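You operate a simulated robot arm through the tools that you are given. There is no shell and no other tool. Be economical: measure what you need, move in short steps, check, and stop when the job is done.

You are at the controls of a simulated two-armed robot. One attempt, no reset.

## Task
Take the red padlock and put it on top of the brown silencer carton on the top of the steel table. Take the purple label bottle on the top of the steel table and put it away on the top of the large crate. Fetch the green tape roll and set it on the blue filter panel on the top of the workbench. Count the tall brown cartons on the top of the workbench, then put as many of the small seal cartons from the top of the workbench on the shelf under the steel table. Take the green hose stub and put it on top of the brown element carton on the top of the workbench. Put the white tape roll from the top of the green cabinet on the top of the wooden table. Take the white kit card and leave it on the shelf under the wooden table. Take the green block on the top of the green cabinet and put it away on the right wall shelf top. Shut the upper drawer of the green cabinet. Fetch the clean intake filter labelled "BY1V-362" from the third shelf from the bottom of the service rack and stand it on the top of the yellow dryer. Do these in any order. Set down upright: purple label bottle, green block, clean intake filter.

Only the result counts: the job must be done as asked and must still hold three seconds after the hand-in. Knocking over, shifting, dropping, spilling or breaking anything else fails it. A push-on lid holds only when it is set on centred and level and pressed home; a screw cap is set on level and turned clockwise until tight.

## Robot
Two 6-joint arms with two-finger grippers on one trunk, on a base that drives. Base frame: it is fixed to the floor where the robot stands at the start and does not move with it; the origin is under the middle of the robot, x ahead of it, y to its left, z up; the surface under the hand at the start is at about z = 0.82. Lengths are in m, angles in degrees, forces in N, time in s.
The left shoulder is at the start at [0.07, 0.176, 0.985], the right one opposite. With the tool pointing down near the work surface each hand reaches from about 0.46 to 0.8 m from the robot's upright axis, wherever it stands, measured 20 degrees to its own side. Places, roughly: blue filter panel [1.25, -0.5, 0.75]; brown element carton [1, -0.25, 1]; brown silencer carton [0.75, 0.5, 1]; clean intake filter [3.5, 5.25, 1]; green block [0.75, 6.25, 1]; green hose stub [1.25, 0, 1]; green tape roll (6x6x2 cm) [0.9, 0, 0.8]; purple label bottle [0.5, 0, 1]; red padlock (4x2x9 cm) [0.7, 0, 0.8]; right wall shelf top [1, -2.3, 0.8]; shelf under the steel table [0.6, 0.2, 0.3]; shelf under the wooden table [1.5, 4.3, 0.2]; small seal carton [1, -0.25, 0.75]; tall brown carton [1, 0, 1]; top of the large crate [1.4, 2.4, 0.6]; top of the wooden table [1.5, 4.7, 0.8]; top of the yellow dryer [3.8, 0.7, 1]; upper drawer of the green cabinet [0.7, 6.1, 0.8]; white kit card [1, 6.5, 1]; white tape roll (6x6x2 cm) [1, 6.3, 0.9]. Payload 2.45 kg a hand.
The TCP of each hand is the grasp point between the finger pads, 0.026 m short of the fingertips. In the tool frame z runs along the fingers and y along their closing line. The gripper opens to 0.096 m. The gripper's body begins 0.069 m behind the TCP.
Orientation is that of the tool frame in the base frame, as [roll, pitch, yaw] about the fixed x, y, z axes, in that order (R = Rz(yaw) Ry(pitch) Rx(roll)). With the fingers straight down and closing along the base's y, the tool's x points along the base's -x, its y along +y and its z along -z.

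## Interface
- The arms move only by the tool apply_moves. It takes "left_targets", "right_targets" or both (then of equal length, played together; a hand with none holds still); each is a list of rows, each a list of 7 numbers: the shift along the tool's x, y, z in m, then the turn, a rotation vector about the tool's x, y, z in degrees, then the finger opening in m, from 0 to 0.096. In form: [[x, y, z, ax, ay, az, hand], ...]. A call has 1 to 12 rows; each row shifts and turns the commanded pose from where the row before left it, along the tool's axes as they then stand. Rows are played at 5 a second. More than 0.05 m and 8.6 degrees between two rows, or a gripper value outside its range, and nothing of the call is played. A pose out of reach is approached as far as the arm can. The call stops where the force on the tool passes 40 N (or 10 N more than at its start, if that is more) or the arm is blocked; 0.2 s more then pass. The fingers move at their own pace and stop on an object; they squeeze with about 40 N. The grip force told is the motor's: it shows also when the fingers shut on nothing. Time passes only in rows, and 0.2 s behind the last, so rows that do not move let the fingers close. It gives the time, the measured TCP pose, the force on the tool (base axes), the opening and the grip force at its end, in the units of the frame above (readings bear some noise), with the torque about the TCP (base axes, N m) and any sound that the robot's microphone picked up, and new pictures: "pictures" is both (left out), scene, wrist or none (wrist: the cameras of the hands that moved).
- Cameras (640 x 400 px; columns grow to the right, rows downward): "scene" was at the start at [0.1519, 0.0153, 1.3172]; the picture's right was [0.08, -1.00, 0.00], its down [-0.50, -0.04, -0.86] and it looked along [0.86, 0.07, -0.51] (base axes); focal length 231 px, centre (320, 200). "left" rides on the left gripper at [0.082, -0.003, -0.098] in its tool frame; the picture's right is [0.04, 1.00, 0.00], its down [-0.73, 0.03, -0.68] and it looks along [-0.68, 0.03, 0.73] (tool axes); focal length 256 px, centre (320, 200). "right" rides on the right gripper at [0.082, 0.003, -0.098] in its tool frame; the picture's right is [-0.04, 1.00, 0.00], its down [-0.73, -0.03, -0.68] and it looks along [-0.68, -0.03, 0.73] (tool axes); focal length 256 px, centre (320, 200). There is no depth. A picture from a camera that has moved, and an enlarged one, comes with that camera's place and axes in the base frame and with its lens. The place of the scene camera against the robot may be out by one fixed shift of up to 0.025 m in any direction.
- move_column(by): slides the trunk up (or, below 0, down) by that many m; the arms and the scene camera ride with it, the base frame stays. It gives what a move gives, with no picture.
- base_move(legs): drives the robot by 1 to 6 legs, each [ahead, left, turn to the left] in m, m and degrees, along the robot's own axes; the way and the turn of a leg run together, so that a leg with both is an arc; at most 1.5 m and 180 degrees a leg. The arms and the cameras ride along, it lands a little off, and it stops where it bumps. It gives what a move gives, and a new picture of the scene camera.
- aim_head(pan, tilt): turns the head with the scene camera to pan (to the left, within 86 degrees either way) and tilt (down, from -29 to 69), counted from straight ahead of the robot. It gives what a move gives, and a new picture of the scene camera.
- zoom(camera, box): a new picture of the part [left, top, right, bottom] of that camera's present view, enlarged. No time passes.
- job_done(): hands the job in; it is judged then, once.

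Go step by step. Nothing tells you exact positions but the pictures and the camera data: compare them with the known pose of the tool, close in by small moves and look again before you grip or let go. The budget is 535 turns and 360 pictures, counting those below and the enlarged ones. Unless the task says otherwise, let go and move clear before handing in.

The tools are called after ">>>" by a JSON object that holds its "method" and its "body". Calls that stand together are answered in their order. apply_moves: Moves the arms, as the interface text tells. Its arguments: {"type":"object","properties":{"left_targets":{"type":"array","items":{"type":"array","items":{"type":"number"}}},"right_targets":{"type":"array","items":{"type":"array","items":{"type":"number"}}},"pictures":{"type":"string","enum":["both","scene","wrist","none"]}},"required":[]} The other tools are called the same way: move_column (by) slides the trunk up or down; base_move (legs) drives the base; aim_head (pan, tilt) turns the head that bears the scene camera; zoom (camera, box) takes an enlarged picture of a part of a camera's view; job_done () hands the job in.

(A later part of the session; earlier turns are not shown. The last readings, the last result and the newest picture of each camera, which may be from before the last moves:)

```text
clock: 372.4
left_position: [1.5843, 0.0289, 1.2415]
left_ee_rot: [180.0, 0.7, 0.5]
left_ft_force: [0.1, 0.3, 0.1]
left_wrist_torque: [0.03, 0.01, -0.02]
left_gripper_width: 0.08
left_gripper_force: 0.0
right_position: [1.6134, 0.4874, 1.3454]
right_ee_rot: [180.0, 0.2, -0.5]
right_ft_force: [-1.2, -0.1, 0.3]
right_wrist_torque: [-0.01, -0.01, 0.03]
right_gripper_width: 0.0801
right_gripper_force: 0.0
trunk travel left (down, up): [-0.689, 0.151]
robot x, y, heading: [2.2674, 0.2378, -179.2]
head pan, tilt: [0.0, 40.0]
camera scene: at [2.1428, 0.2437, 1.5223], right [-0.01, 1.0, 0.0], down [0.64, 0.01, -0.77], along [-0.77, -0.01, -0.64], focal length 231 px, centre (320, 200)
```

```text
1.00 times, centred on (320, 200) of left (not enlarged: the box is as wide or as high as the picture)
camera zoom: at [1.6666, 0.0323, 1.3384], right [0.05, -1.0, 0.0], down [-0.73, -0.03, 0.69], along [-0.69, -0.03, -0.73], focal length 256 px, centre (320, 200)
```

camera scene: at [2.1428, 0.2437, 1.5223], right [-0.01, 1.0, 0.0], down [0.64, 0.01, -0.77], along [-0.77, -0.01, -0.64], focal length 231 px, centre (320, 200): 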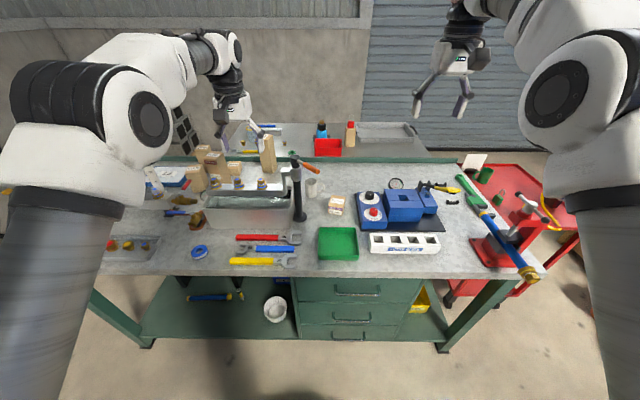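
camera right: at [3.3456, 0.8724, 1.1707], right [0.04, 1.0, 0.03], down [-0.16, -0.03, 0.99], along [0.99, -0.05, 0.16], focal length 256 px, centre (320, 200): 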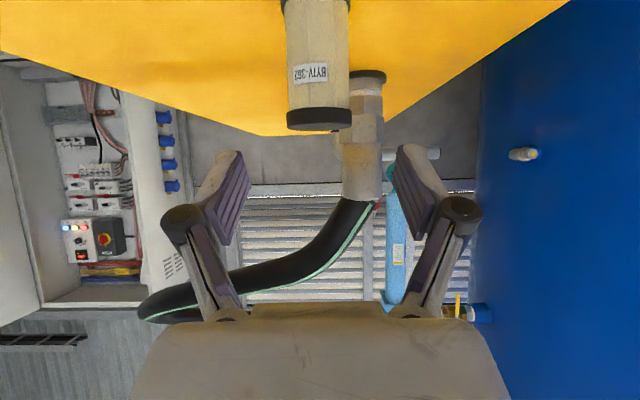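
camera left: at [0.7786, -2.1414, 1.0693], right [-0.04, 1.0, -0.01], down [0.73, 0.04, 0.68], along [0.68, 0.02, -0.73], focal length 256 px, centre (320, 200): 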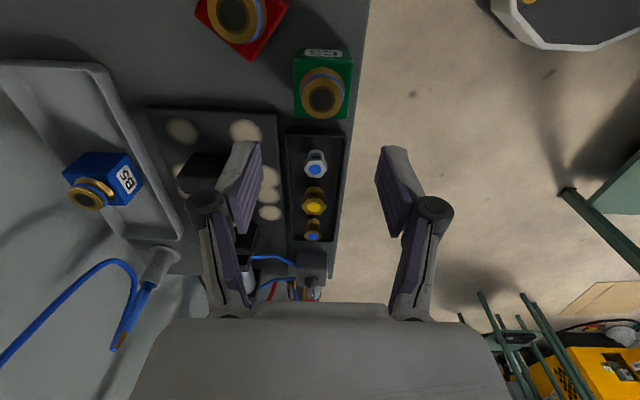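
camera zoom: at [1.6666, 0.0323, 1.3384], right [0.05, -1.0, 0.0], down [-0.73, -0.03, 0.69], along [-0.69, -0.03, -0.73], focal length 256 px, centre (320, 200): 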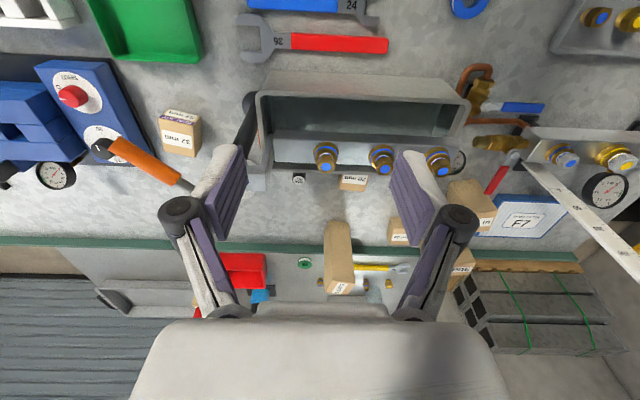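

>>> {"method": "zoom", "body": {"camera": "left", "box": [280, 130, 560, 305]}}

>>> {"method": "zoom", "body": {"camera": "scene", "box": [170, 125, 290, 200]}}

```text
2.29 times, centred on (420, 218) of left
camera zoom: at [1.6666, 0.0323, 1.3384], right [0.05, -1.0, 0.0], down [-0.73, -0.03, 0.69], along [-0.69, -0.03, -0.73], focal length 585 px, centre (91, 160)
```

zoom: 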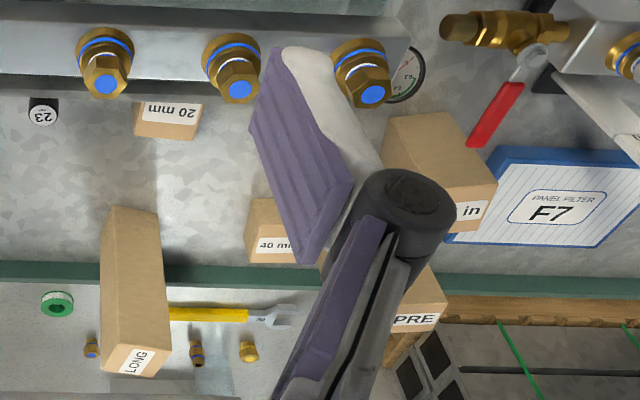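

```text
5.33 times, centred on (230, 162) of scene
camera zoom: at [2.1428, 0.2437, 1.5223], right [-0.01, 1.0, 0.0], down [0.64, 0.01, -0.77], along [-0.77, -0.01, -0.64], focal length 1232 px, centre (800, 400)
```

zoom: 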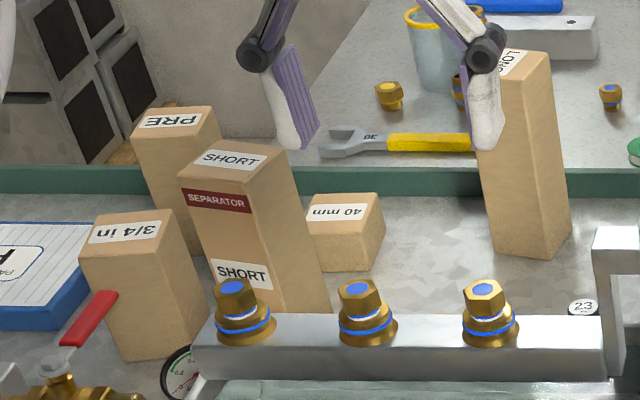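

Two tall brown cartons stand on the bench (LONG and SHORT separator), so two seal cartons are needed. From here I can take the green hose stub (the "23" disc in front of the bar) and the 32 mm seal carton; I'll move closer.

>>> {"method": "base_move", "body": {"legs": [[0.2, -0.04, -0.6]]}}

>>> {"method": "zoom", "body": {"camera": "left", "box": [0, 0, 640, 400]}}

>>> {"method": "zoom", "body": {"camera": "right", "box": [0, 0, 640, 400]}}

```text
clock: 373.9
left_position: [1.3878, 0.0718, 1.2419]
left_ee_rot: [180.0, 0.7, -0.1]
left_ft_force: [1.6, 0.3, -0.1]
left_wrist_torque: [-0.05, -0.01, 0.01]
left_gripper_width: 0.0798
left_gripper_force: 0.1
right_position: [1.4204, 0.5288, 1.3458]
right_ee_rot: [-180.0, 0.2, -0.9]
right_ft_force: [0.6, -0.3, -0.5]
right_wrist_torque: [-0.01, 0.01, 0.02]
right_gripper_width: 0.0802
right_gripper_force: 0.1
trunk travel left (down, up): [-0.689, 0.151]
robot x, y, heading: [2.0701, 0.2732, -179.6]
head pan, tilt: [0.0, 40.0]
camera scene: at [1.9484, 0.2826, 1.5226], right [0.0, 1.0, 0.0], down [0.64, 0.0, -0.77], along [-0.77, 0.0, -0.64], focal length 231 px, centre (320, 200)
```

scene: 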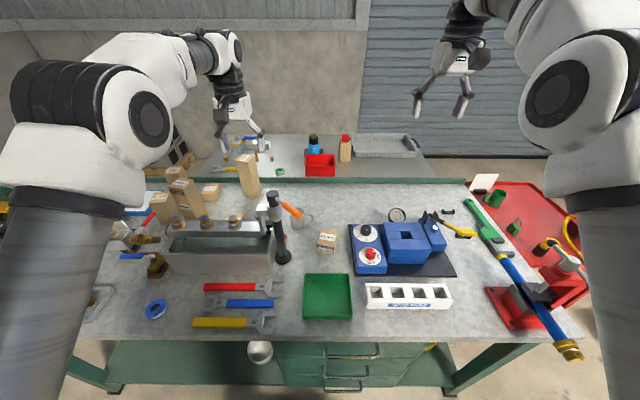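

```text
1.00 times, centred on (320, 200) of left (not enlarged: the box is as wide or as high as the picture)
camera zoom: at [1.4704, 0.0746, 1.3396], right [0.04, -1.0, 0.0], down [-0.72, -0.03, 0.69], along [-0.69, -0.03, -0.73], focal length 256 px, centre (320, 200)
```

zoom: 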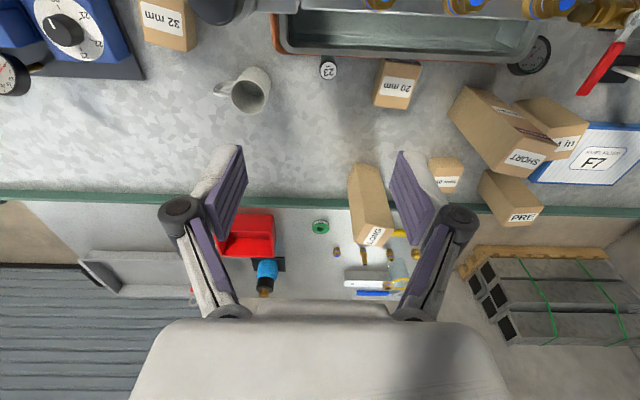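

```text
1.00 times, centred on (320, 200) of right (not enlarged: the box is as wide or as high as the picture)
camera zoom: at [1.5034, 0.5238, 1.445], right [-0.06, -1.0, 0.0], down [-0.73, 0.04, 0.68], along [-0.68, 0.04, -0.73], focal length 256 px, centre (320, 200)
```

zoom: 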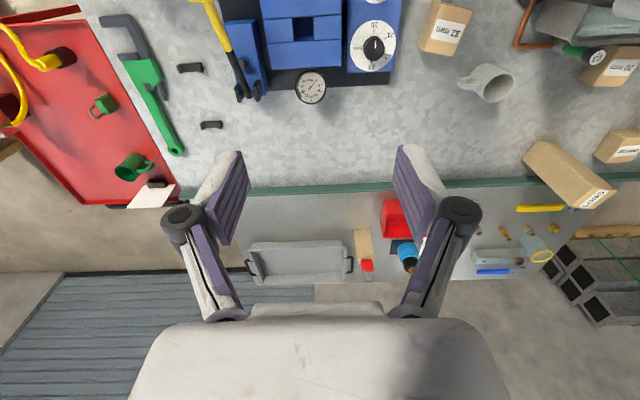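

>>> {"method": "apply_moves", "body": {"left_targets": [[-0.016, 0.007, 0.035, 0, 0, 0, 0.06], [-0.015, 0.007, 0.035, 0, 0, 0, 0.06], [0, 0, 0.04, 0, 0, 0, 0.06], [0, 0, 0.04, 0, 0, 0, 0.06], [0, 0, 0.03, 0, 0, 0, 0.06]], "pictures": "both"}}

```text
clock: 375.1
left_position: [1.3514, 0.0556, 1.0613]
left_ee_rot: [180.0, 0.7, -0.1]
left_ft_force: [-1.0, 0.2, -0.3]
left_wrist_torque: [-0.04, -0.02, 0.03]
left_gripper_width: 0.06
left_gripper_force: 0.1
right_position: [1.417, 0.5295, 1.3444]
right_ee_rot: [180.0, 0.1, -0.9]
right_ft_force: [-0.8, -0.2, 0.1]
right_wrist_torque: [-0.02, -0.03, 0.02]
right_gripper_width: 0.0798
right_gripper_force: 0.0
trunk travel left (down, up): [-0.689, 0.151]
robot x, y, heading: [2.0714, 0.2756, -179.9]
head pan, tilt: [0.0, 40.0]
camera scene: at [1.9448, 0.2825, 1.5222], right [-0.01, 1.0, 0.0], down [0.64, 0.0, -0.77], along [-0.77, 0.0, -0.64], focal length 231 px, centre (320, 200)
camera left: at [1.4344, 0.0589, 1.1585], right [0.04, -1.0, 0.0], down [-0.73, -0.03, 0.69], along [-0.69, -0.03, -0.73], focal length 256 px, centre (320, 200)
```

scene: 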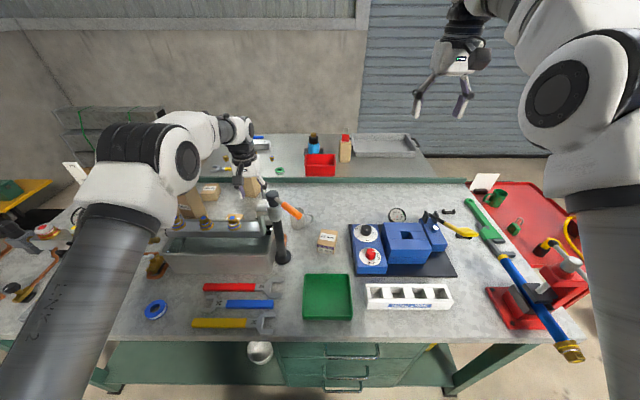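
left: 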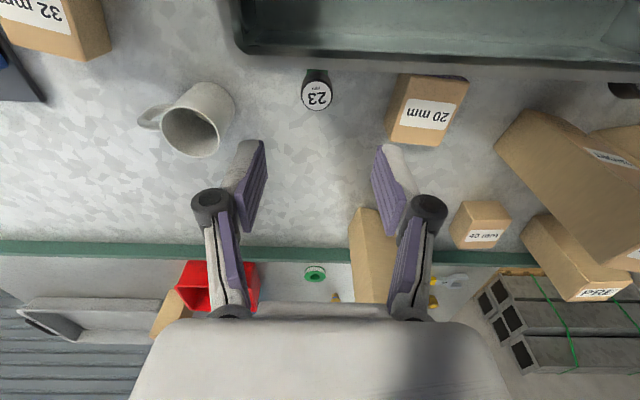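

>>> {"method": "apply_moves", "body": {"left_targets": [[0.005, -0.002, 0.04, 0, 0, 0, 0.06], [0, 0, 0.04, 0, 0, 0, 0.06], [0, 0, 0.025, 0, 0, 0, 0.06]], "pictures": "both"}}

```text
clock: 375.9
left_position: [1.3554, 0.0596, 0.9579]
left_ee_rot: [-180.0, 0.8, 0.0]
left_ft_force: [0.7, 0.0, -0.1]
left_wrist_torque: [0.02, -0.02, 0.02]
left_gripper_width: 0.0599
left_gripper_force: 0.1
right_position: [1.4181, 0.53, 1.3443]
right_ee_rot: [-180.0, 0.1, -0.9]
right_ft_force: [-0.6, 0.1, 0.1]
right_wrist_torque: [-0.02, 0.03, 0.02]
right_gripper_width: 0.0799
right_gripper_force: 0.0
trunk travel left (down, up): [-0.689, 0.151]
robot x, y, heading: [2.0702, 0.2737, -179.6]
head pan, tilt: [0.0, 40.0]
camera scene: at [1.9461, 0.283, 1.5224], right [0.0, 1.0, 0.0], down [0.64, 0.0, -0.77], along [-0.77, 0.0, -0.64], focal length 231 px, centre (320, 200)
camera left: at [1.4386, 0.0625, 1.0547], right [0.04, -1.0, 0.0], down [-0.72, -0.03, 0.69], along [-0.69, -0.03, -0.73], focal length 256 px, centre (320, 200)
```

scene: 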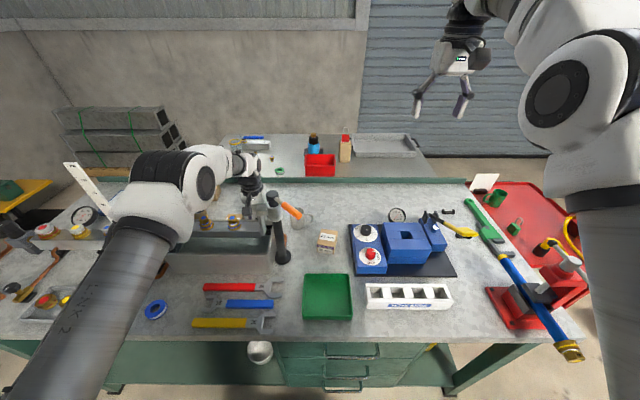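
left: 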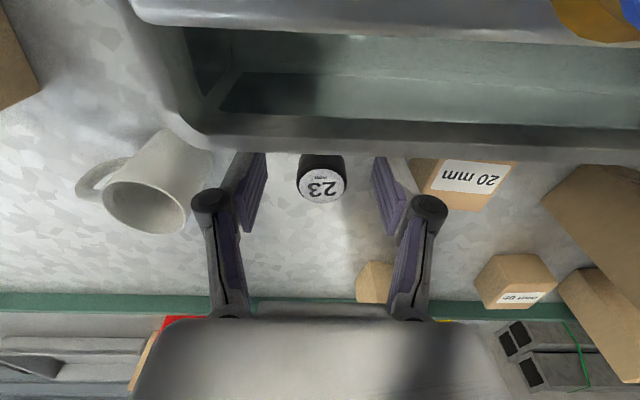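

>>> {"method": "apply_moves", "body": {"left_targets": [[0.0, 0.001, 0.012, 0, 0, 0, 0.06], [0, 0, 0, 0, 0, 0, 0.0], [0, 0, 0, 0, 0, 0, 0.0], [0, 0, 0, 0, 0, 0, 0.0]], "pictures": "wrist"}}

```text
clock: 376.9
left_position: [1.3547, 0.0578, 0.9467]
left_ee_rot: [-179.9, 0.7, 0.0]
left_ft_force: [0.0, 0.2, 1.5]
left_wrist_torque: [-0.02, 0.02, -0.01]
left_gripper_width: 0.023
left_gripper_force: 40.0
right_position: [1.4192, 0.5293, 1.3454]
right_ee_rot: [-180.0, 0.0, -0.8]
right_ft_force: [-0.2, 0.0, 0.1]
right_wrist_torque: [0.02, -0.01, -0.03]
right_gripper_width: 0.08
right_gripper_force: 0.1
trunk travel left (down, up): [-0.689, 0.151]
robot x, y, heading: [2.069, 0.2764, -179.7]
head pan, tilt: [0.0, 40.0]
camera left: at [1.4386, 0.0619, 1.0429], right [0.04, -1.0, 0.0], down [-0.73, -0.03, 0.69], along [-0.69, -0.03, -0.73], focal length 256 px, centre (320, 200)
```

left: 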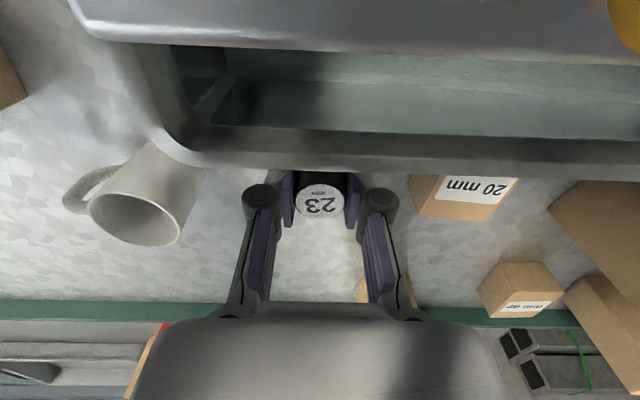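

>>> {"method": "apply_moves", "body": {"left_targets": [[0, 0, -0.03, 0, 0, 0, 0.0], [0, 0, -0.045, 0, 0, 0, 0.0], [0, 0, -0.045, 0, 0, 0, 0.0], [0, 0, -0.045, 0, 0, 0, 0.0], [0, 0, -0.045, 0, 0, 0, 0.0], [0.01, 0, -0.045, 0, 0, 0, 0.0], [0.03, 0, -0.03, 0, 0, 0, 0.0]], "pictures": "scene"}}

>>> {"method": "zoom", "body": {"camera": "scene", "box": [180, 100, 340, 200]}}

```text
clock: 378.6
left_position: [1.4051, 0.0587, 1.2331]
left_ee_rot: [-180.0, 0.7, -0.1]
left_ft_force: [0.5, -0.6, -0.5]
left_wrist_torque: [-0.01, 0.05, 0.02]
left_gripper_width: 0.023
left_gripper_force: 40.2
right_position: [1.4231, 0.5294, 1.3471]
right_ee_rot: [-180.0, 0.3, -0.9]
right_ft_force: [0.0, -0.5, 0.4]
right_wrist_torque: [-0.01, 0.02, -0.01]
right_gripper_width: 0.0799
right_gripper_force: 0.0
trunk travel left (down, up): [-0.689, 0.151]
robot x, y, heading: [2.0685, 0.2744, -179.6]
head pan, tilt: [0.0, 40.0]
camera scene: at [1.9501, 0.2835, 1.5227], right [0.0, 1.0, 0.0], down [0.64, 0.0, -0.77], along [-0.77, 0.0, -0.64], focal length 231 px, centre (320, 200)
```

scene: 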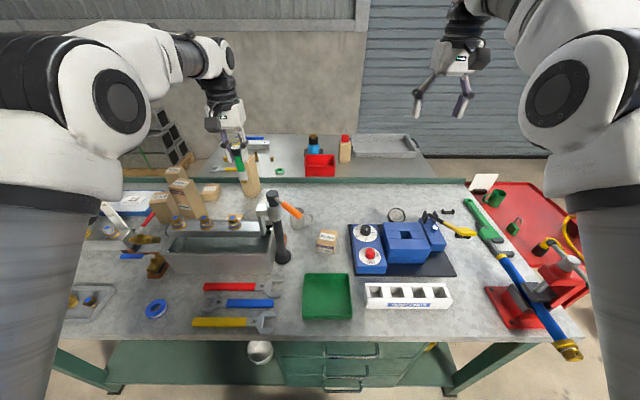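

```text
4.00 times, centred on (260, 150) of scene
camera zoom: at [1.9501, 0.2835, 1.5227], right [0.0, 1.0, 0.0], down [0.64, 0.0, -0.77], along [-0.77, 0.0, -0.64], focal length 924 px, centre (560, 400)
```

zoom: 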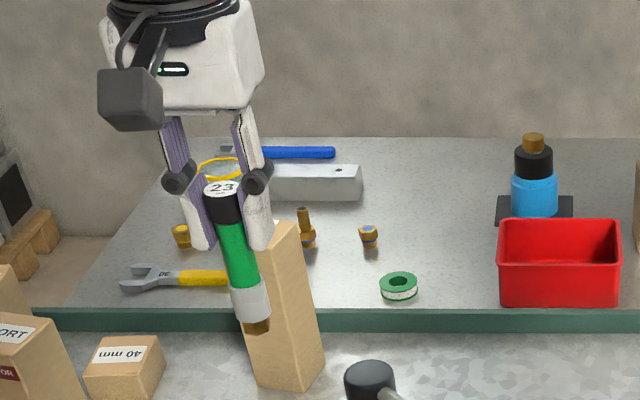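

Stub secured. Now shifting so the right hand can take the 32 mm seal carton.

>>> {"method": "base_move", "body": {"legs": [[0, 0.17, -0.4]]}}

>>> {"method": "apply_moves", "body": {"right_targets": [[-0.004, 0.012, 0.045, 0, 0, 0, 0.09], [-0.004, 0.012, 0.045, 0, 0, 0, 0.09], [-0.004, 0.012, 0.045, 0, 0, 0, 0.09], [-0.004, 0.012, 0.045, 0, 0, 0, 0.09], [-0.004, 0.01, 0.045, 0, 0, 0, 0.09], [-0.004, 0.01, 0.045, 0, 0, 0, 0.09]], "pictures": "wrist"}}

```text
clock: 380.0
left_position: [1.399, -0.107, 1.2312]
left_ee_rot: [179.8, 0.6, -0.5]
left_ft_force: [0.4, 0.3, -1.0]
left_wrist_torque: [-0.02, 0.01, 0.05]
left_gripper_width: 0.023
left_gripper_force: 39.9
right_position: [1.4199, 0.3657, 1.3442]
right_ee_rot: [179.8, 0.2, -1.4]
right_ft_force: [0.6, -0.6, 0.8]
right_wrist_torque: [-0.03, -0.01, 0.01]
right_gripper_width: 0.0799
right_gripper_force: 0.0
trunk travel left (down, up): [-0.689, 0.151]
robot x, y, heading: [2.0711, 0.1012, 179.6]
head pan, tilt: [0.0, 40.0]
camera scene: at [1.9457, 0.1135, 1.5223], right [0.0, 1.0, 0.0], down [0.64, 0.0, -0.77], along [-0.77, 0.0, -0.64], focal length 231 px, centre (320, 200)
```

scene: 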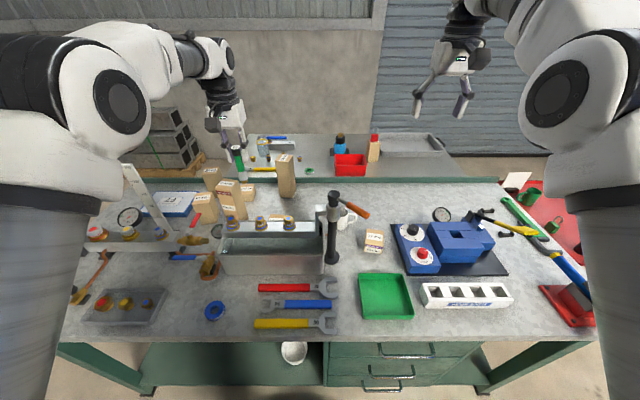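

```text
clock: 381.4
left_position: [1.3986, -0.1092, 1.2303]
left_ee_rot: [-180.0, 0.6, -0.5]
left_ft_force: [0.7, -0.1, -1.3]
left_wrist_torque: [0.02, -0.02, -0.03]
left_gripper_width: 0.023
left_gripper_force: 40.2
right_position: [1.3923, 0.2949, 1.0741]
right_ee_rot: [179.9, 0.1, -1.5]
right_ft_force: [-0.2, 0.0, -0.4]
right_wrist_torque: [0.0, -0.02, 0.02]
right_gripper_width: 0.0903
right_gripper_force: 0.0
trunk travel left (down, up): [-0.689, 0.151]
robot x, y, heading: [2.0713, 0.1032, 179.9]
head pan, tilt: [0.0, 40.0]
camera right: at [1.4741, 0.2883, 1.1731], right [-0.07, -1.0, 0.0], down [-0.73, 0.05, 0.68], along [-0.68, 0.04, -0.73], focal length 256 px, centre (320, 200)
```

right: 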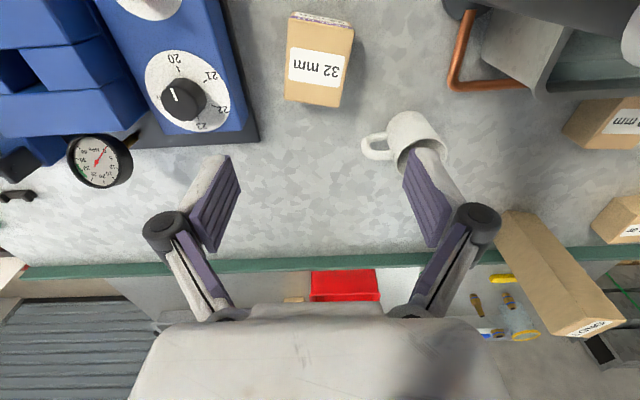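

>>> {"method": "apply_moves", "body": {"right_targets": [[0.01, 0.001, 0.02, 0, 0, 7, 0.08], [0, 0, 0.04, 0, 0, 0, 0.08], [0, 0, 0.04, 0, 0, 0, 0.08]], "pictures": "wrist"}}

```text
clock: 382.2
left_position: [1.3973, -0.1087, 1.2292]
left_ee_rot: [179.9, 0.6, -0.6]
left_ft_force: [0.3, 1.7, -0.9]
left_wrist_torque: [-0.03, 0.03, 0.0]
left_gripper_width: 0.0229
left_gripper_force: 39.6
right_position: [1.4028, 0.2932, 0.9741]
right_ee_rot: [-179.9, 0.1, -8.5]
right_ft_force: [-0.5, -0.1, 0.8]
right_wrist_torque: [0.0, -0.02, 0.01]
right_gripper_width: 0.08
right_gripper_force: 0.0
trunk travel left (down, up): [-0.689, 0.151]
robot x, y, heading: [2.071, 0.1039, 179.9]
head pan, tilt: [0.0, 40.0]
camera right: at [1.4847, 0.2774, 1.0733], right [-0.19, -0.98, 0.0], down [-0.72, 0.14, 0.68], along [-0.67, 0.13, -0.73], focal length 256 px, centre (320, 200)
```

right: 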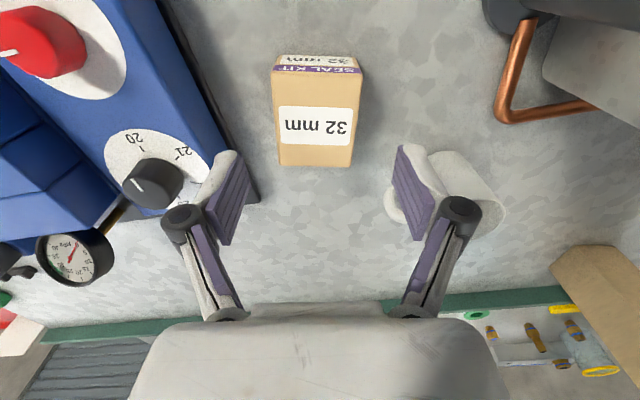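

>>> {"method": "apply_moves", "body": {"right_targets": [[0.0, -0.002, 0.03, 0, 0, 0, 0.07], [0, 0, 0.03, 0, 0, 0, 0.07], [0, 0, 0.024, 0, 0, 0, 0.07], [0, 0, 0, 0, 0, 0, 0.0], [0, 0, 0, 0, 0, 0, 0.0], [0, 0, 0, 0, 0, 0, 0.0]], "pictures": "wrist"}}

```text
clock: 383.6
left_position: [1.3986, -0.1106, 1.2307]
left_ee_rot: [-180.0, 0.6, -0.6]
left_ft_force: [0.1, -0.2, -0.9]
left_wrist_torque: [0.03, -0.01, 0.03]
left_gripper_width: 0.0229
left_gripper_force: 40.3
right_position: [1.4047, 0.2939, 0.8912]
right_ee_rot: [180.0, 0.2, -8.4]
right_ft_force: [-2.0, 0.4, 6.7]
right_wrist_torque: [0.03, -0.09, -0.03]
right_gripper_width: 0.0621
right_gripper_force: 41.1
trunk travel left (down, up): [-0.689, 0.151]
robot x, y, heading: [2.0673, 0.1016, 179.7]
head pan, tilt: [0.0, 40.0]
camera right: at [1.4855, 0.2784, 0.9905], right [-0.19, -0.98, 0.0], down [-0.72, 0.14, 0.68], along [-0.67, 0.13, -0.73], focal length 256 px, centre (320, 200)
```

right: 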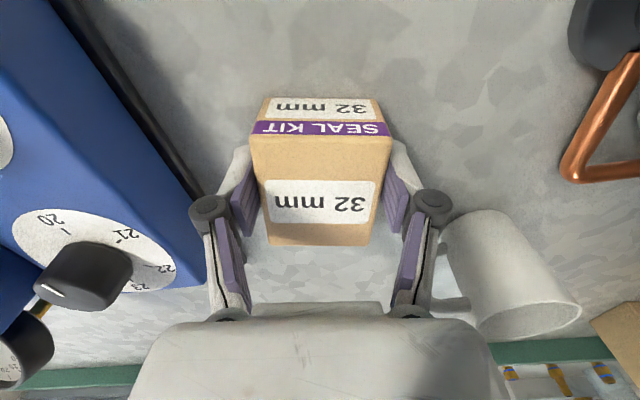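

>>> {"method": "apply_moves", "body": {"right_targets": [[0, 0, -0.03, 0, 0, 0, 0.0], [0, 0, -0.045, 0, 0, 0, 0.0], [0, 0, -0.045, 0, 0, 0, 0.0], [0, 0, -0.045, 0, 0, 0, 0.0], [0, 0, -0.045, 0, 0, 0, 0.0], [0, 0, -0.045, 0, 0, -7, 0.0], [0, 0, -0.045, 0, 0, 0, 0.0]], "pictures": "both"}}

```text
clock: 385.2
left_position: [1.3999, -0.11, 1.2318]
left_ee_rot: [-179.8, 0.7, -0.5]
left_ft_force: [0.1, -0.1, -0.5]
left_wrist_torque: [0.03, -0.02, 0.02]
left_gripper_width: 0.0228
left_gripper_force: 39.7
right_position: [1.4049, 0.2957, 1.1913]
right_ee_rot: [-180.0, 0.1, -1.4]
right_ft_force: [-0.2, -0.3, -1.2]
right_wrist_torque: [-0.02, 0.0, 0.02]
right_gripper_width: 0.0618
right_gripper_force: 39.8
trunk travel left (down, up): [-0.689, 0.151]
robot x, y, heading: [2.0673, 0.1024, 179.5]
head pan, tilt: [0.0, 40.0]
camera scene: at [1.9473, 0.1107, 1.5224], right [0.0, 1.0, 0.0], down [0.64, 0.0, -0.77], along [-0.77, 0.0, -0.64], focal length 231 px, centre (320, 200)
camera right: at [1.4877, 0.2895, 1.2903], right [-0.06, -1.0, 0.0], down [-0.73, 0.05, 0.68], along [-0.68, 0.04, -0.73], focal length 256 px, centre (320, 200)
```

scene: 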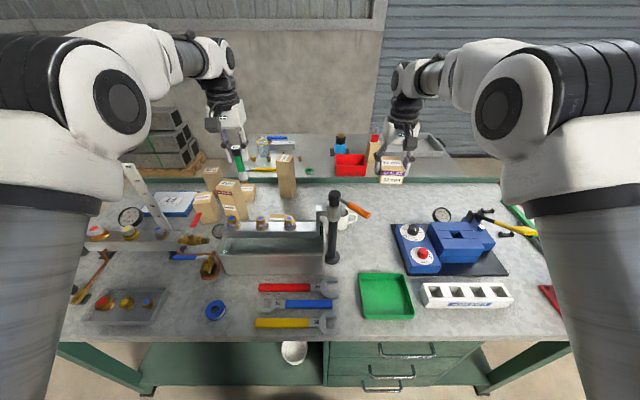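
right: 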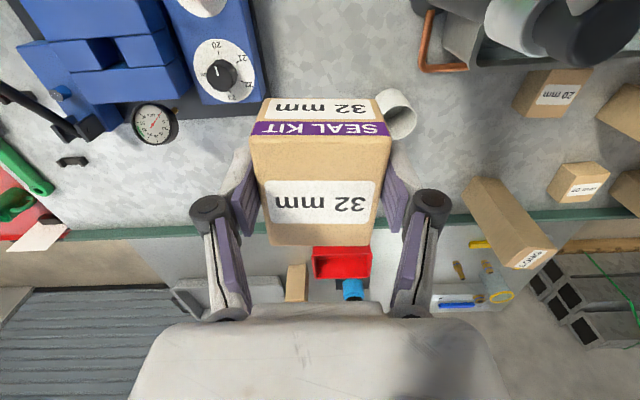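

Both items held. Retracting the hands toward the robot, then driving round the right end of the bench to its front side.

>>> {"method": "apply_moves", "body": {"right_targets": [[0.04, 0, -0.01, 0, 0, 0, 0.0], [0.04, 0, -0.01, 0, 0, 0, 0.0], [0.04, 0, -0.01, 0, 0, 0, 0.0], [0.04, 0, -0.01, 0, 0, 0, 0.0]], "left_targets": [[0.04, 0, 0, 0, 0, 0, 0.0], [0.04, 0, 0, 0, 0, 0, 0.0], [0.04, 0, 0, 0, 0, 0, 0.0], [0.04, 0, 0, 0, 0, 0, 0.0]], "pictures": "none"}}

>>> {"method": "base_move", "body": {"legs": [[0, 0.35, 0.4], [-0.12, 0, 0], [0, 1.17, 0]]}}

```text
clock: 386.2
left_position: [1.5678, -0.1118, 1.2307]
left_ee_rot: [-179.9, 1.1, -0.5]
left_ft_force: [1.1, 0.1, 0.4]
left_wrist_torque: [0.0, 0.06, 0.02]
left_gripper_width: 0.0229
left_gripper_force: 39.7
right_position: [1.5717, 0.2908, 1.2333]
right_ee_rot: [-180.0, 0.4, -1.5]
right_ft_force: [1.5, -0.4, 0.0]
right_wrist_torque: [0.01, 0.1, 0.02]
right_gripper_width: 0.0616
right_gripper_force: 40.0
trunk travel left (down, up): [-0.689, 0.151]
robot x, y, heading: [2.0716, 0.1005, 180.0]
head pan, tilt: [0.0, 40.0]
```

```text
clock: 394.9
left_position: [1.7025, -1.6422, 1.2269]
left_ee_rot: [179.9, 0.7, 1.0]
left_ft_force: [0.5, 0.0, -0.2]
left_wrist_torque: [0.03, 0.01, 0.0]
left_gripper_width: 0.0228
left_gripper_force: 39.9
right_position: [1.6956, -1.2384, 1.2313]
right_ee_rot: [-179.9, 0.1, 0.1]
right_ft_force: [0.0, -0.1, -0.5]
right_wrist_torque: [0.02, -0.02, 0.0]
right_gripper_width: 0.0608
right_gripper_force: 40.2
trunk travel left (down, up): [-0.689, 0.151]
robot x, y, heading: [2.2034, -1.4149, -178.5]
head pan, tilt: [0.0, 40.0]
camera scene: at [2.0813, -1.4094, 1.5223], right [-0.02, 1.0, 0.0], down [0.64, 0.01, -0.77], along [-0.77, -0.02, -0.64], focal length 231 px, centre (320, 200)
```

scene: 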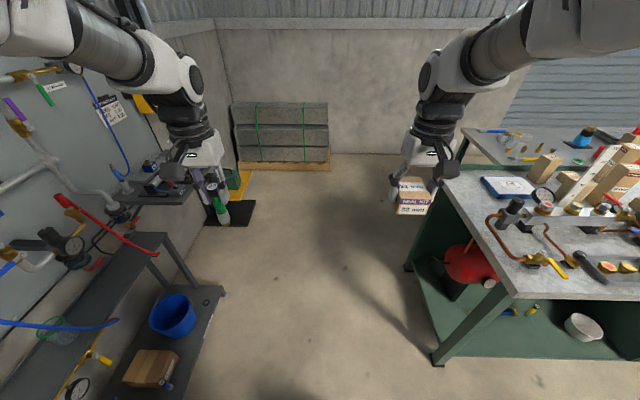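

>>> {"method": "base_move", "body": {"legs": [[1.0, 0, -1.5], [0.56, 0, 0], [0, 0, -160]]}}

```text
clock: 409.2
left_position: [1.0351, -1.0215, 1.2276]
left_ee_rot: [-180.0, 0.7, -156.4]
left_ft_force: [0.2, -0.5, -0.6]
left_wrist_torque: [0.02, -0.01, 0.0]
left_gripper_width: 0.0227
left_gripper_force: 39.8
right_position: [1.1957, -1.3906, 1.2303]
right_ee_rot: [-180.0, 0.0, -157.2]
right_ft_force: [0.3, 0.1, -1.0]
right_wrist_torque: [-0.02, 0.04, 0.0]
right_gripper_width: 0.0611
right_gripper_force: 39.9
trunk travel left (down, up): [-0.689, 0.151]
robot x, y, heading: [0.6544, -1.4244, 23.8]
head pan, tilt: [0.0, 40.0]
camera scene: at [0.7926, -1.3613, 1.5223], right [0.41, -0.91, 0.0], down [-0.59, -0.26, -0.77], along [0.7, 0.31, -0.64], focal length 231 px, centre (320, 200)
```

scene: 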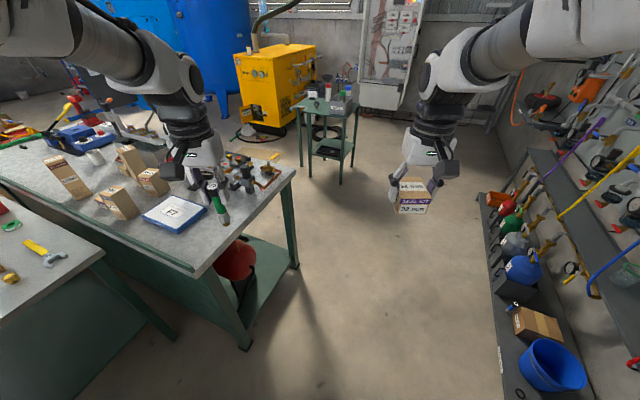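

>>> {"method": "base_move", "body": {"legs": [[0.12, 0.29, 0], [0.115, 0.27, 0]]}}

>>> {"method": "zoom", "body": {"camera": "left", "box": [0, 0, 640, 400]}}

```text
clock: 412.9
left_position: [1.0183, -0.4162, 1.2277]
left_ee_rot: [179.9, 0.8, -156.2]
left_ft_force: [1.0, 0.5, 0.3]
left_wrist_torque: [0.03, 0.0, 0.02]
left_gripper_width: 0.0232
left_gripper_force: 39.8
right_position: [1.1816, -0.7839, 1.2315]
right_ee_rot: [179.9, 0.0, -157.0]
right_ft_force: [0.3, 0.0, -0.7]
right_wrist_torque: [-0.03, 0.0, 0.0]
right_gripper_width: 0.0612
right_gripper_force: 40.0
trunk travel left (down, up): [-0.689, 0.151]
robot x, y, heading: [0.642, -0.8195, 24.0]
head pan, tilt: [0.0, 40.0]
camera scene: at [0.7786, -0.7565, 1.5224], right [0.41, -0.91, 0.0], down [-0.59, -0.26, -0.77], along [0.7, 0.31, -0.64], focal length 231 px, centre (320, 200)
```

scene: 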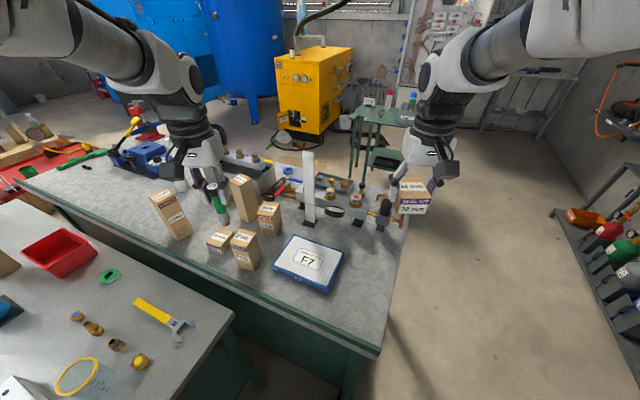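

```text
1.00 times, centred on (320, 200) of left (not enlarged: the box is as wide or as high as the picture)
camera zoom: at [0.9446, -0.452, 1.325], right [-0.44, 0.9, 0.0], down [0.65, 0.32, 0.69], along [0.62, 0.3, -0.73], focal length 256 px, centre (320, 200)
```

zoom: 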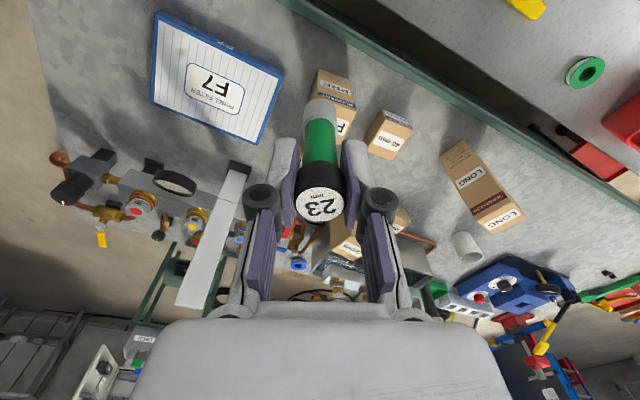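

>>> {"method": "apply_moves", "body": {"left_targets": [[-0.0215, 0.0042, 0.02, 0, 0, 0, 0.0], [-0.0215, 0.0042, 0.03, 0, 0, 0, 0.0], [-0.0215, 0.0042, 0.03, 0, 0, 0, 0.0], [-0.0215, 0.0042, 0.03, 0, 0, 0, 0.0]], "pictures": "both"}}

>>> {"method": "zoom", "body": {"camera": "scene", "box": [140, 140, 300, 280]}}

```text
clock: 413.9
left_position: [1.0924, -0.3606, 1.1155]
left_ee_rot: [179.9, 0.6, -156.2]
left_ft_force: [0.0, 0.1, -0.4]
left_wrist_torque: [0.0, 0.04, -0.02]
left_gripper_width: 0.0227
left_gripper_force: 39.5
right_position: [1.1837, -0.7812, 1.2311]
right_ee_rot: [-180.0, 0.0, -157.1]
right_ft_force: [0.5, 0.6, -1.4]
right_wrist_torque: [-0.02, 0.03, 0.0]
right_gripper_width: 0.061
right_gripper_force: 39.8
trunk travel left (down, up): [-0.689, 0.151]
robot x, y, heading: [0.6464, -0.8202, 24.2]
head pan, tilt: [0.0, 40.0]
camera scene: at [0.7807, -0.7533, 1.5221], right [0.41, -0.91, 0.0], down [-0.59, -0.26, -0.76], along [0.7, 0.31, -0.64], focal length 231 px, centre (320, 200)
camera left: at [1.0178, -0.3976, 1.2144], right [-0.44, 0.9, 0.0], down [0.65, 0.32, 0.69], along [0.62, 0.3, -0.73], focal length 256 px, centre (320, 200)
```

scene: 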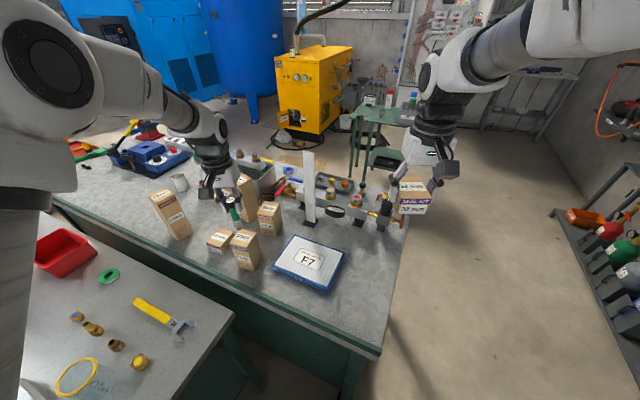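
left: 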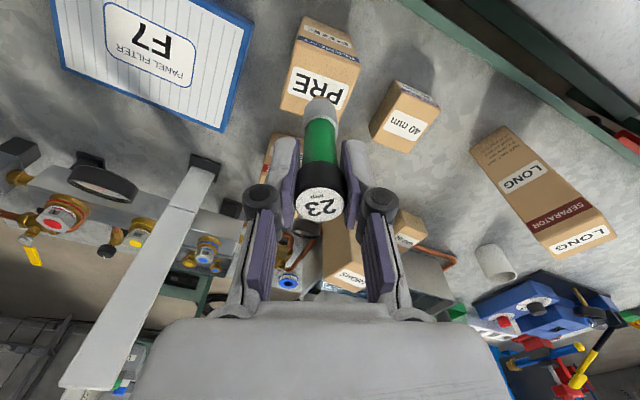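

```text
2.86 times, centred on (220, 210) of scene
camera zoom: at [0.7807, -0.7533, 1.5221], right [0.41, -0.91, 0.0], down [-0.59, -0.26, -0.76], along [0.7, 0.31, -0.64], focal length 660 px, centre (606, 171)
```

zoom: 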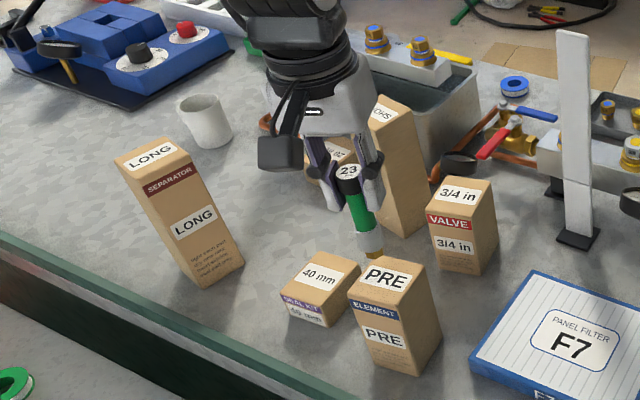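

>>> {"method": "zoom", "body": {"camera": "left", "box": [250, 0, 410, 130]}}

```text
3.08 times, centred on (330, 65) of left
camera zoom: at [1.0178, -0.3976, 1.2144], right [-0.44, 0.9, 0.0], down [0.65, 0.32, 0.69], along [0.62, 0.3, -0.73], focal length 788 px, centre (289, 615)
```

zoom: 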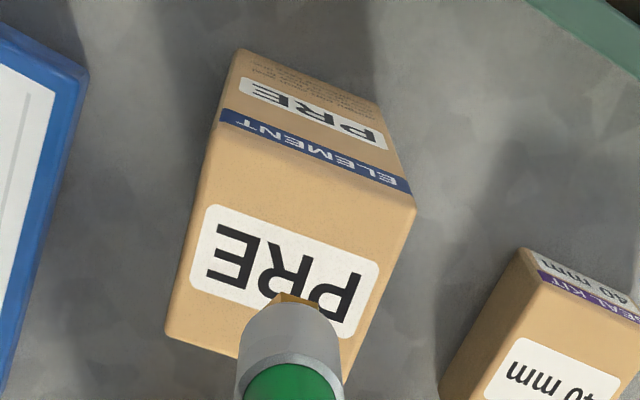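

>>> {"method": "apply_moves", "body": {"left_targets": [[-0.0065, -0.001, 0.02, 0, 0, 0, 0.0], [0, 0, 0.02, 0, 0, 0, 0.0], [0, 0, 0.01, 0, 0, 0, 0.0]], "pictures": "wrist"}}

>>> {"method": "zoom", "body": {"camera": "scene", "box": [180, 180, 300, 280]}}

```text
clock: 414.7
left_position: [1.0959, -0.3624, 1.0756]
left_ee_rot: [179.9, 1.6, -156.2]
left_ft_force: [5.9, 5.6, 42.0]
left_wrist_torque: [0.58, -0.58, 0.0]
left_gripper_width: 0.023
left_gripper_force: 40.2
right_position: [1.1777, -0.7854, 1.2337]
right_ee_rot: [179.9, 0.4, -157.1]
right_ft_force: [0.1, -0.3, -1.2]
right_wrist_torque: [0.03, 0.01, -0.04]
right_gripper_width: 0.061
right_gripper_force: 40.7
trunk travel left (down, up): [-0.689, 0.151]
robot x, y, heading: [0.643, -0.8186, 24.1]
head pan, tilt: [0.0, 40.0]
camera left: at [1.02, -0.3994, 1.171], right [-0.44, 0.9, 0.0], down [0.64, 0.31, 0.7], along [0.63, 0.31, -0.72], focal length 256 px, centre (320, 200)
```

left: 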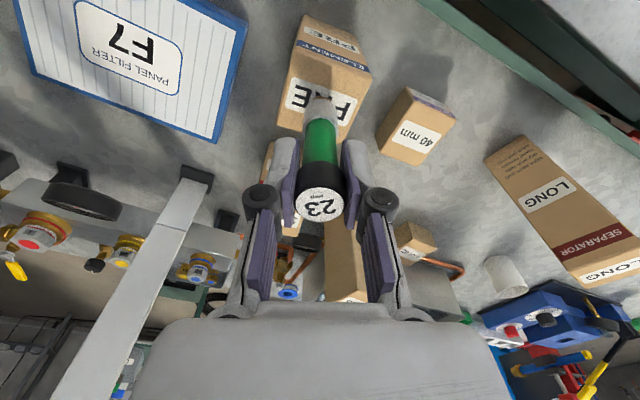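

```text
4.00 times, centred on (240, 230) of scene
camera zoom: at [0.7735, -0.7585, 1.5237], right [0.41, -0.91, 0.0], down [-0.58, -0.26, -0.77], along [0.7, 0.31, -0.64], focal length 924 px, centre (640, 80)
```

zoom: 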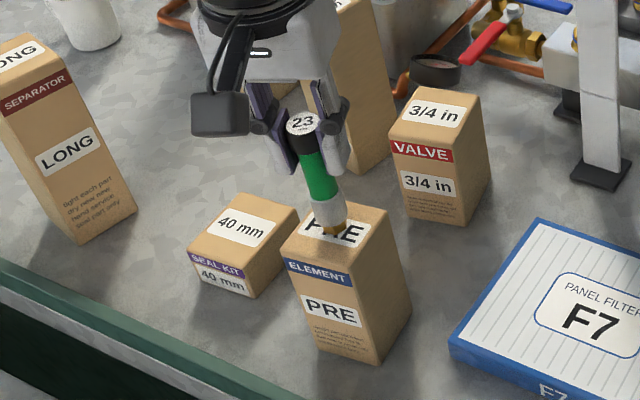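

>>> {"method": "apply_moves", "body": {"left_targets": [[0.003, 0, -0.012, 0, 0, 0, 0.0], [0, 0, 0, 0, 0, 0, 0.0]], "pictures": "wrist"}}

```text
clock: 415.3
left_position: [1.094, -0.3628, 1.0789]
left_ee_rot: [179.9, 0.5, -156.1]
left_ft_force: [0.7, 0.1, -0.7]
left_wrist_torque: [0.03, 0.0, -0.02]
left_gripper_width: 0.0228
left_gripper_force: 39.7
right_position: [1.1813, -0.7826, 1.2312]
right_ee_rot: [-180.0, 0.1, -157.1]
right_ft_force: [-0.4, 0.0, -0.8]
right_wrist_torque: [0.01, 0.02, 0.01]
right_gripper_width: 0.0613
right_gripper_force: 39.7
trunk travel left (down, up): [-0.689, 0.151]
robot x, y, heading: [0.6417, -0.8175, 24.1]
head pan, tilt: [0.0, 40.0]
camera left: at [1.0189, -0.3991, 1.1765], right [-0.44, 0.9, 0.0], down [0.65, 0.32, 0.69], along [0.62, 0.3, -0.73], focal length 256 px, centre (320, 200)
```

left: 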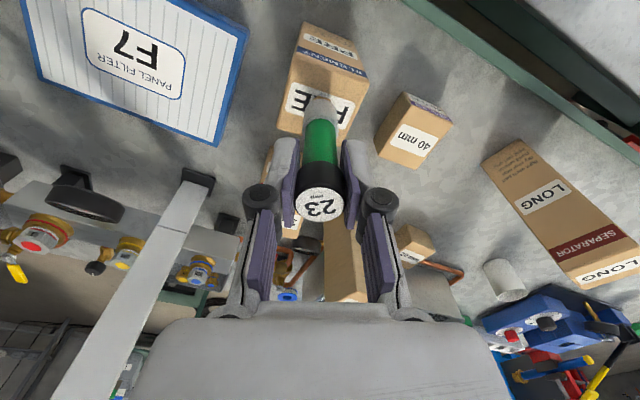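

>>> {"method": "apply_moves", "body": {"left_targets": [[0, 0, 0.0015, 0, 0.5, 0, 0.0], [0, 0, 0.0015, 0, 0, 0, 0.0], [0, 0, 0, 0, 0, 0, 0.0]], "pictures": "none"}}

```text
clock: 416.1
left_position: [1.0947, -0.3624, 1.0776]
left_ee_rot: [179.9, 0.0, -156.2]
left_ft_force: [0.8, 0.4, -0.7]
left_wrist_torque: [0.0, 0.01, 0.02]
left_gripper_width: 0.0227
left_gripper_force: 39.7
right_position: [1.1819, -0.7826, 1.2314]
right_ee_rot: [180.0, 0.1, -157.0]
right_ft_force: [0.6, 0.5, -0.5]
right_wrist_torque: [0.01, -0.01, -0.02]
right_gripper_width: 0.0608
right_gripper_force: 40.1
trunk travel left (down, up): [-0.689, 0.151]
robot x, y, heading: [0.6453, -0.8184, 24.3]
head pan, tilt: [0.0, 40.0]
```

>>> {"method": "apply_moves", "body": {"left_targets": [[0, 0, 0.002, 0, 0, 0, 0.0], [0, 0, 0.002, 0, 0, 0, 0.0], [0, 0, 0.002, 0, 0, 0, 0.0], [0, 0, 0, 0, 0, 0, 0.0]], "pictures": "none"}}

```text
clock: 417.1
left_position: [1.0944, -0.3645, 1.0746]
left_ee_rot: [-180.0, 0.5, -156.2]
left_ft_force: [3.3, 6.7, 33.7]
left_wrist_torque: [0.68, -0.27, 0.01]
left_gripper_width: 0.0227
left_gripper_force: 39.7
right_position: [1.1797, -0.7838, 1.2315]
right_ee_rot: [-180.0, 0.3, -157.1]
right_ft_force: [0.4, 0.2, -0.9]
right_wrist_torque: [-0.01, 0.0, 0.0]
right_gripper_width: 0.0607
right_gripper_force: 40.4
trunk travel left (down, up): [-0.689, 0.151]
robot x, y, heading: [0.6427, -0.8167, 24.2]
head pan, tilt: [0.0, 40.0]
```

>>> {"method": "apply_moves", "body": {"left_targets": [[0, 0, -0.003, 0, 0, 0, 0.0], [0, 0, 0, 0, 0, 0, 0.035], [0, 0, 0, 0, 0, 0, 0.05], [0, 0, -0.02, 0, 0, 0, 0.05], [0, 0, -0.04, 0, 0, 0, 0.05], [0, 0, -0.045, 0, 0, 0, 0.05]], "pictures": "both"}}

>>> {"method": "zoom", "body": {"camera": "scene", "box": [180, 180, 300, 280]}}

```text
clock: 418.5
left_position: [1.094, -0.3638, 1.1798]
left_ee_rot: [180.0, 0.3, -156.2]
left_ft_force: [-0.3, 1.1, 0.3]
left_wrist_torque: [0.02, 0.0, 0.0]
left_gripper_width: 0.0501
left_gripper_force: 0.1
right_position: [1.18, -0.7842, 1.2318]
right_ee_rot: [-179.9, 0.2, -157.0]
right_ft_force: [0.0, -0.8, -0.4]
right_wrist_torque: [0.01, -0.03, -0.02]
right_gripper_width: 0.0608
right_gripper_force: 40.0
trunk travel left (down, up): [-0.689, 0.151]
robot x, y, heading: [0.6405, -0.819, 24.2]
head pan, tilt: [0.0, 40.0]
camera scene: at [0.7771, -0.7559, 1.5224], right [0.41, -0.91, 0.0], down [-0.59, -0.26, -0.77], along [0.7, 0.31, -0.64], focal length 231 px, centre (320, 200)
camera left: at [1.0208, -0.4007, 1.2784], right [-0.44, 0.9, 0.0], down [0.66, 0.32, 0.68], along [0.61, 0.3, -0.73], focal length 256 px, centre (320, 200)
```

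scene: 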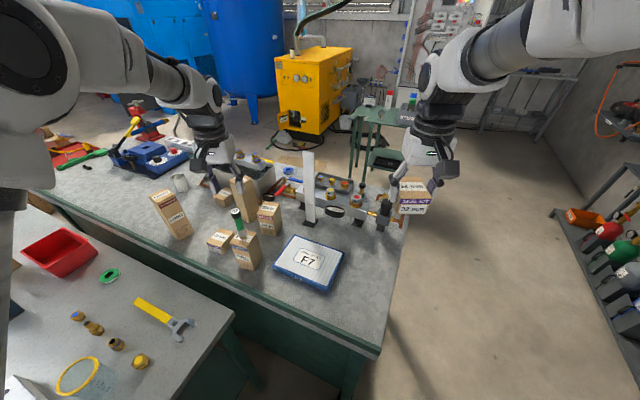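
left: 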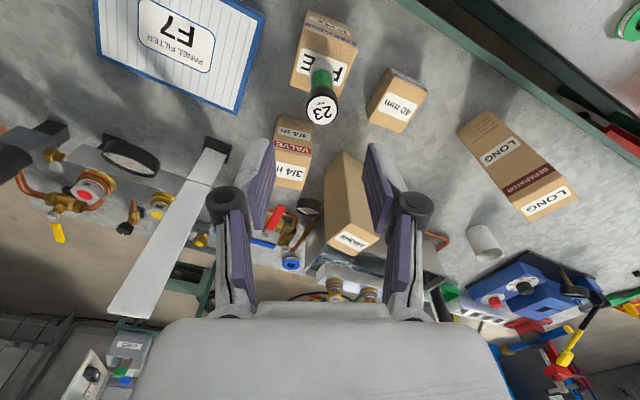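

```text
4.00 times, centred on (240, 230) of scene
camera zoom: at [0.7771, -0.7559, 1.5224], right [0.41, -0.91, 0.0], down [-0.59, -0.26, -0.77], along [0.7, 0.31, -0.64], focal length 924 px, centre (640, 80)
```

zoom: 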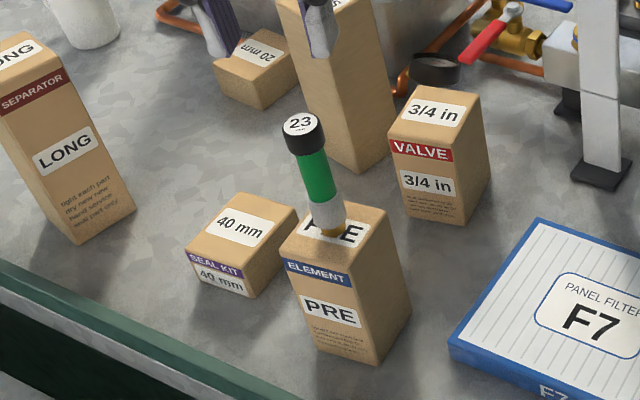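

The hose stub stands on the element carton. Next the left hand goes to the 40 mm seal carton (≈[1.108, −0.229]), with the hand turned to align with it.

>>> {"method": "apply_moves", "body": {"left_targets": [[-0.0224, 0.0393, 0, 0, 0, 0, 0.09], [-0.0224, 0.0393, 0, 0, 0, 0, 0.09], [-0.0224, 0.0393, 0, 0, 0, 0, 0.09], [0, 0, 0.04, 0, 0, 7.9, 0.09], [0, 0, 0.04, 0, 0, 7.9, 0.09], [0, 0, 0.04, 0, 0, 7.9, 0.09], [0, 0, 0.04, 0, 0, 0, 0.09]], "pictures": "wrist"}}

```text
clock: 420.1
left_position: [1.1079, -0.2266, 1.0196]
left_ee_rot: [179.9, 0.1, 180.0]
left_ft_force: [0.0, -1.1, 0.4]
left_wrist_torque: [-0.01, -0.01, -0.01]
left_gripper_width: 0.0898
left_gripper_force: 0.0
right_position: [1.183, -0.7824, 1.2302]
right_ee_rot: [-179.9, 0.1, -157.0]
right_ft_force: [0.5, -0.2, -0.8]
right_wrist_torque: [-0.01, 0.01, -0.03]
right_gripper_width: 0.061
right_gripper_force: 40.1
trunk travel left (down, up): [-0.689, 0.151]
robot x, y, heading: [0.6445, -0.8193, 24.0]
head pan, tilt: [0.0, 40.0]
camera left: at [1.0274, -0.2307, 1.1167], right [-0.04, 1.0, 0.0], down [0.73, 0.03, 0.68], along [0.68, 0.03, -0.73], focal length 256 px, centre (320, 200)
```

left: 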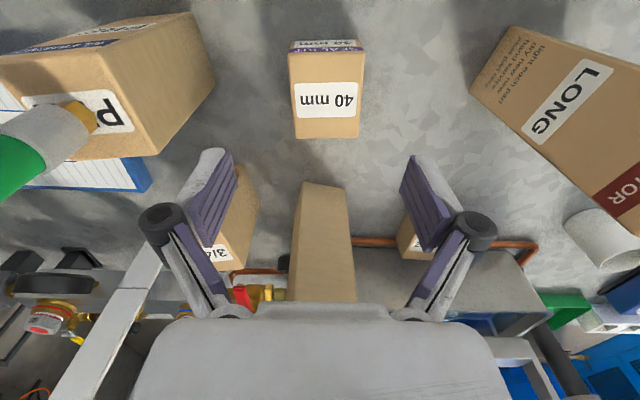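

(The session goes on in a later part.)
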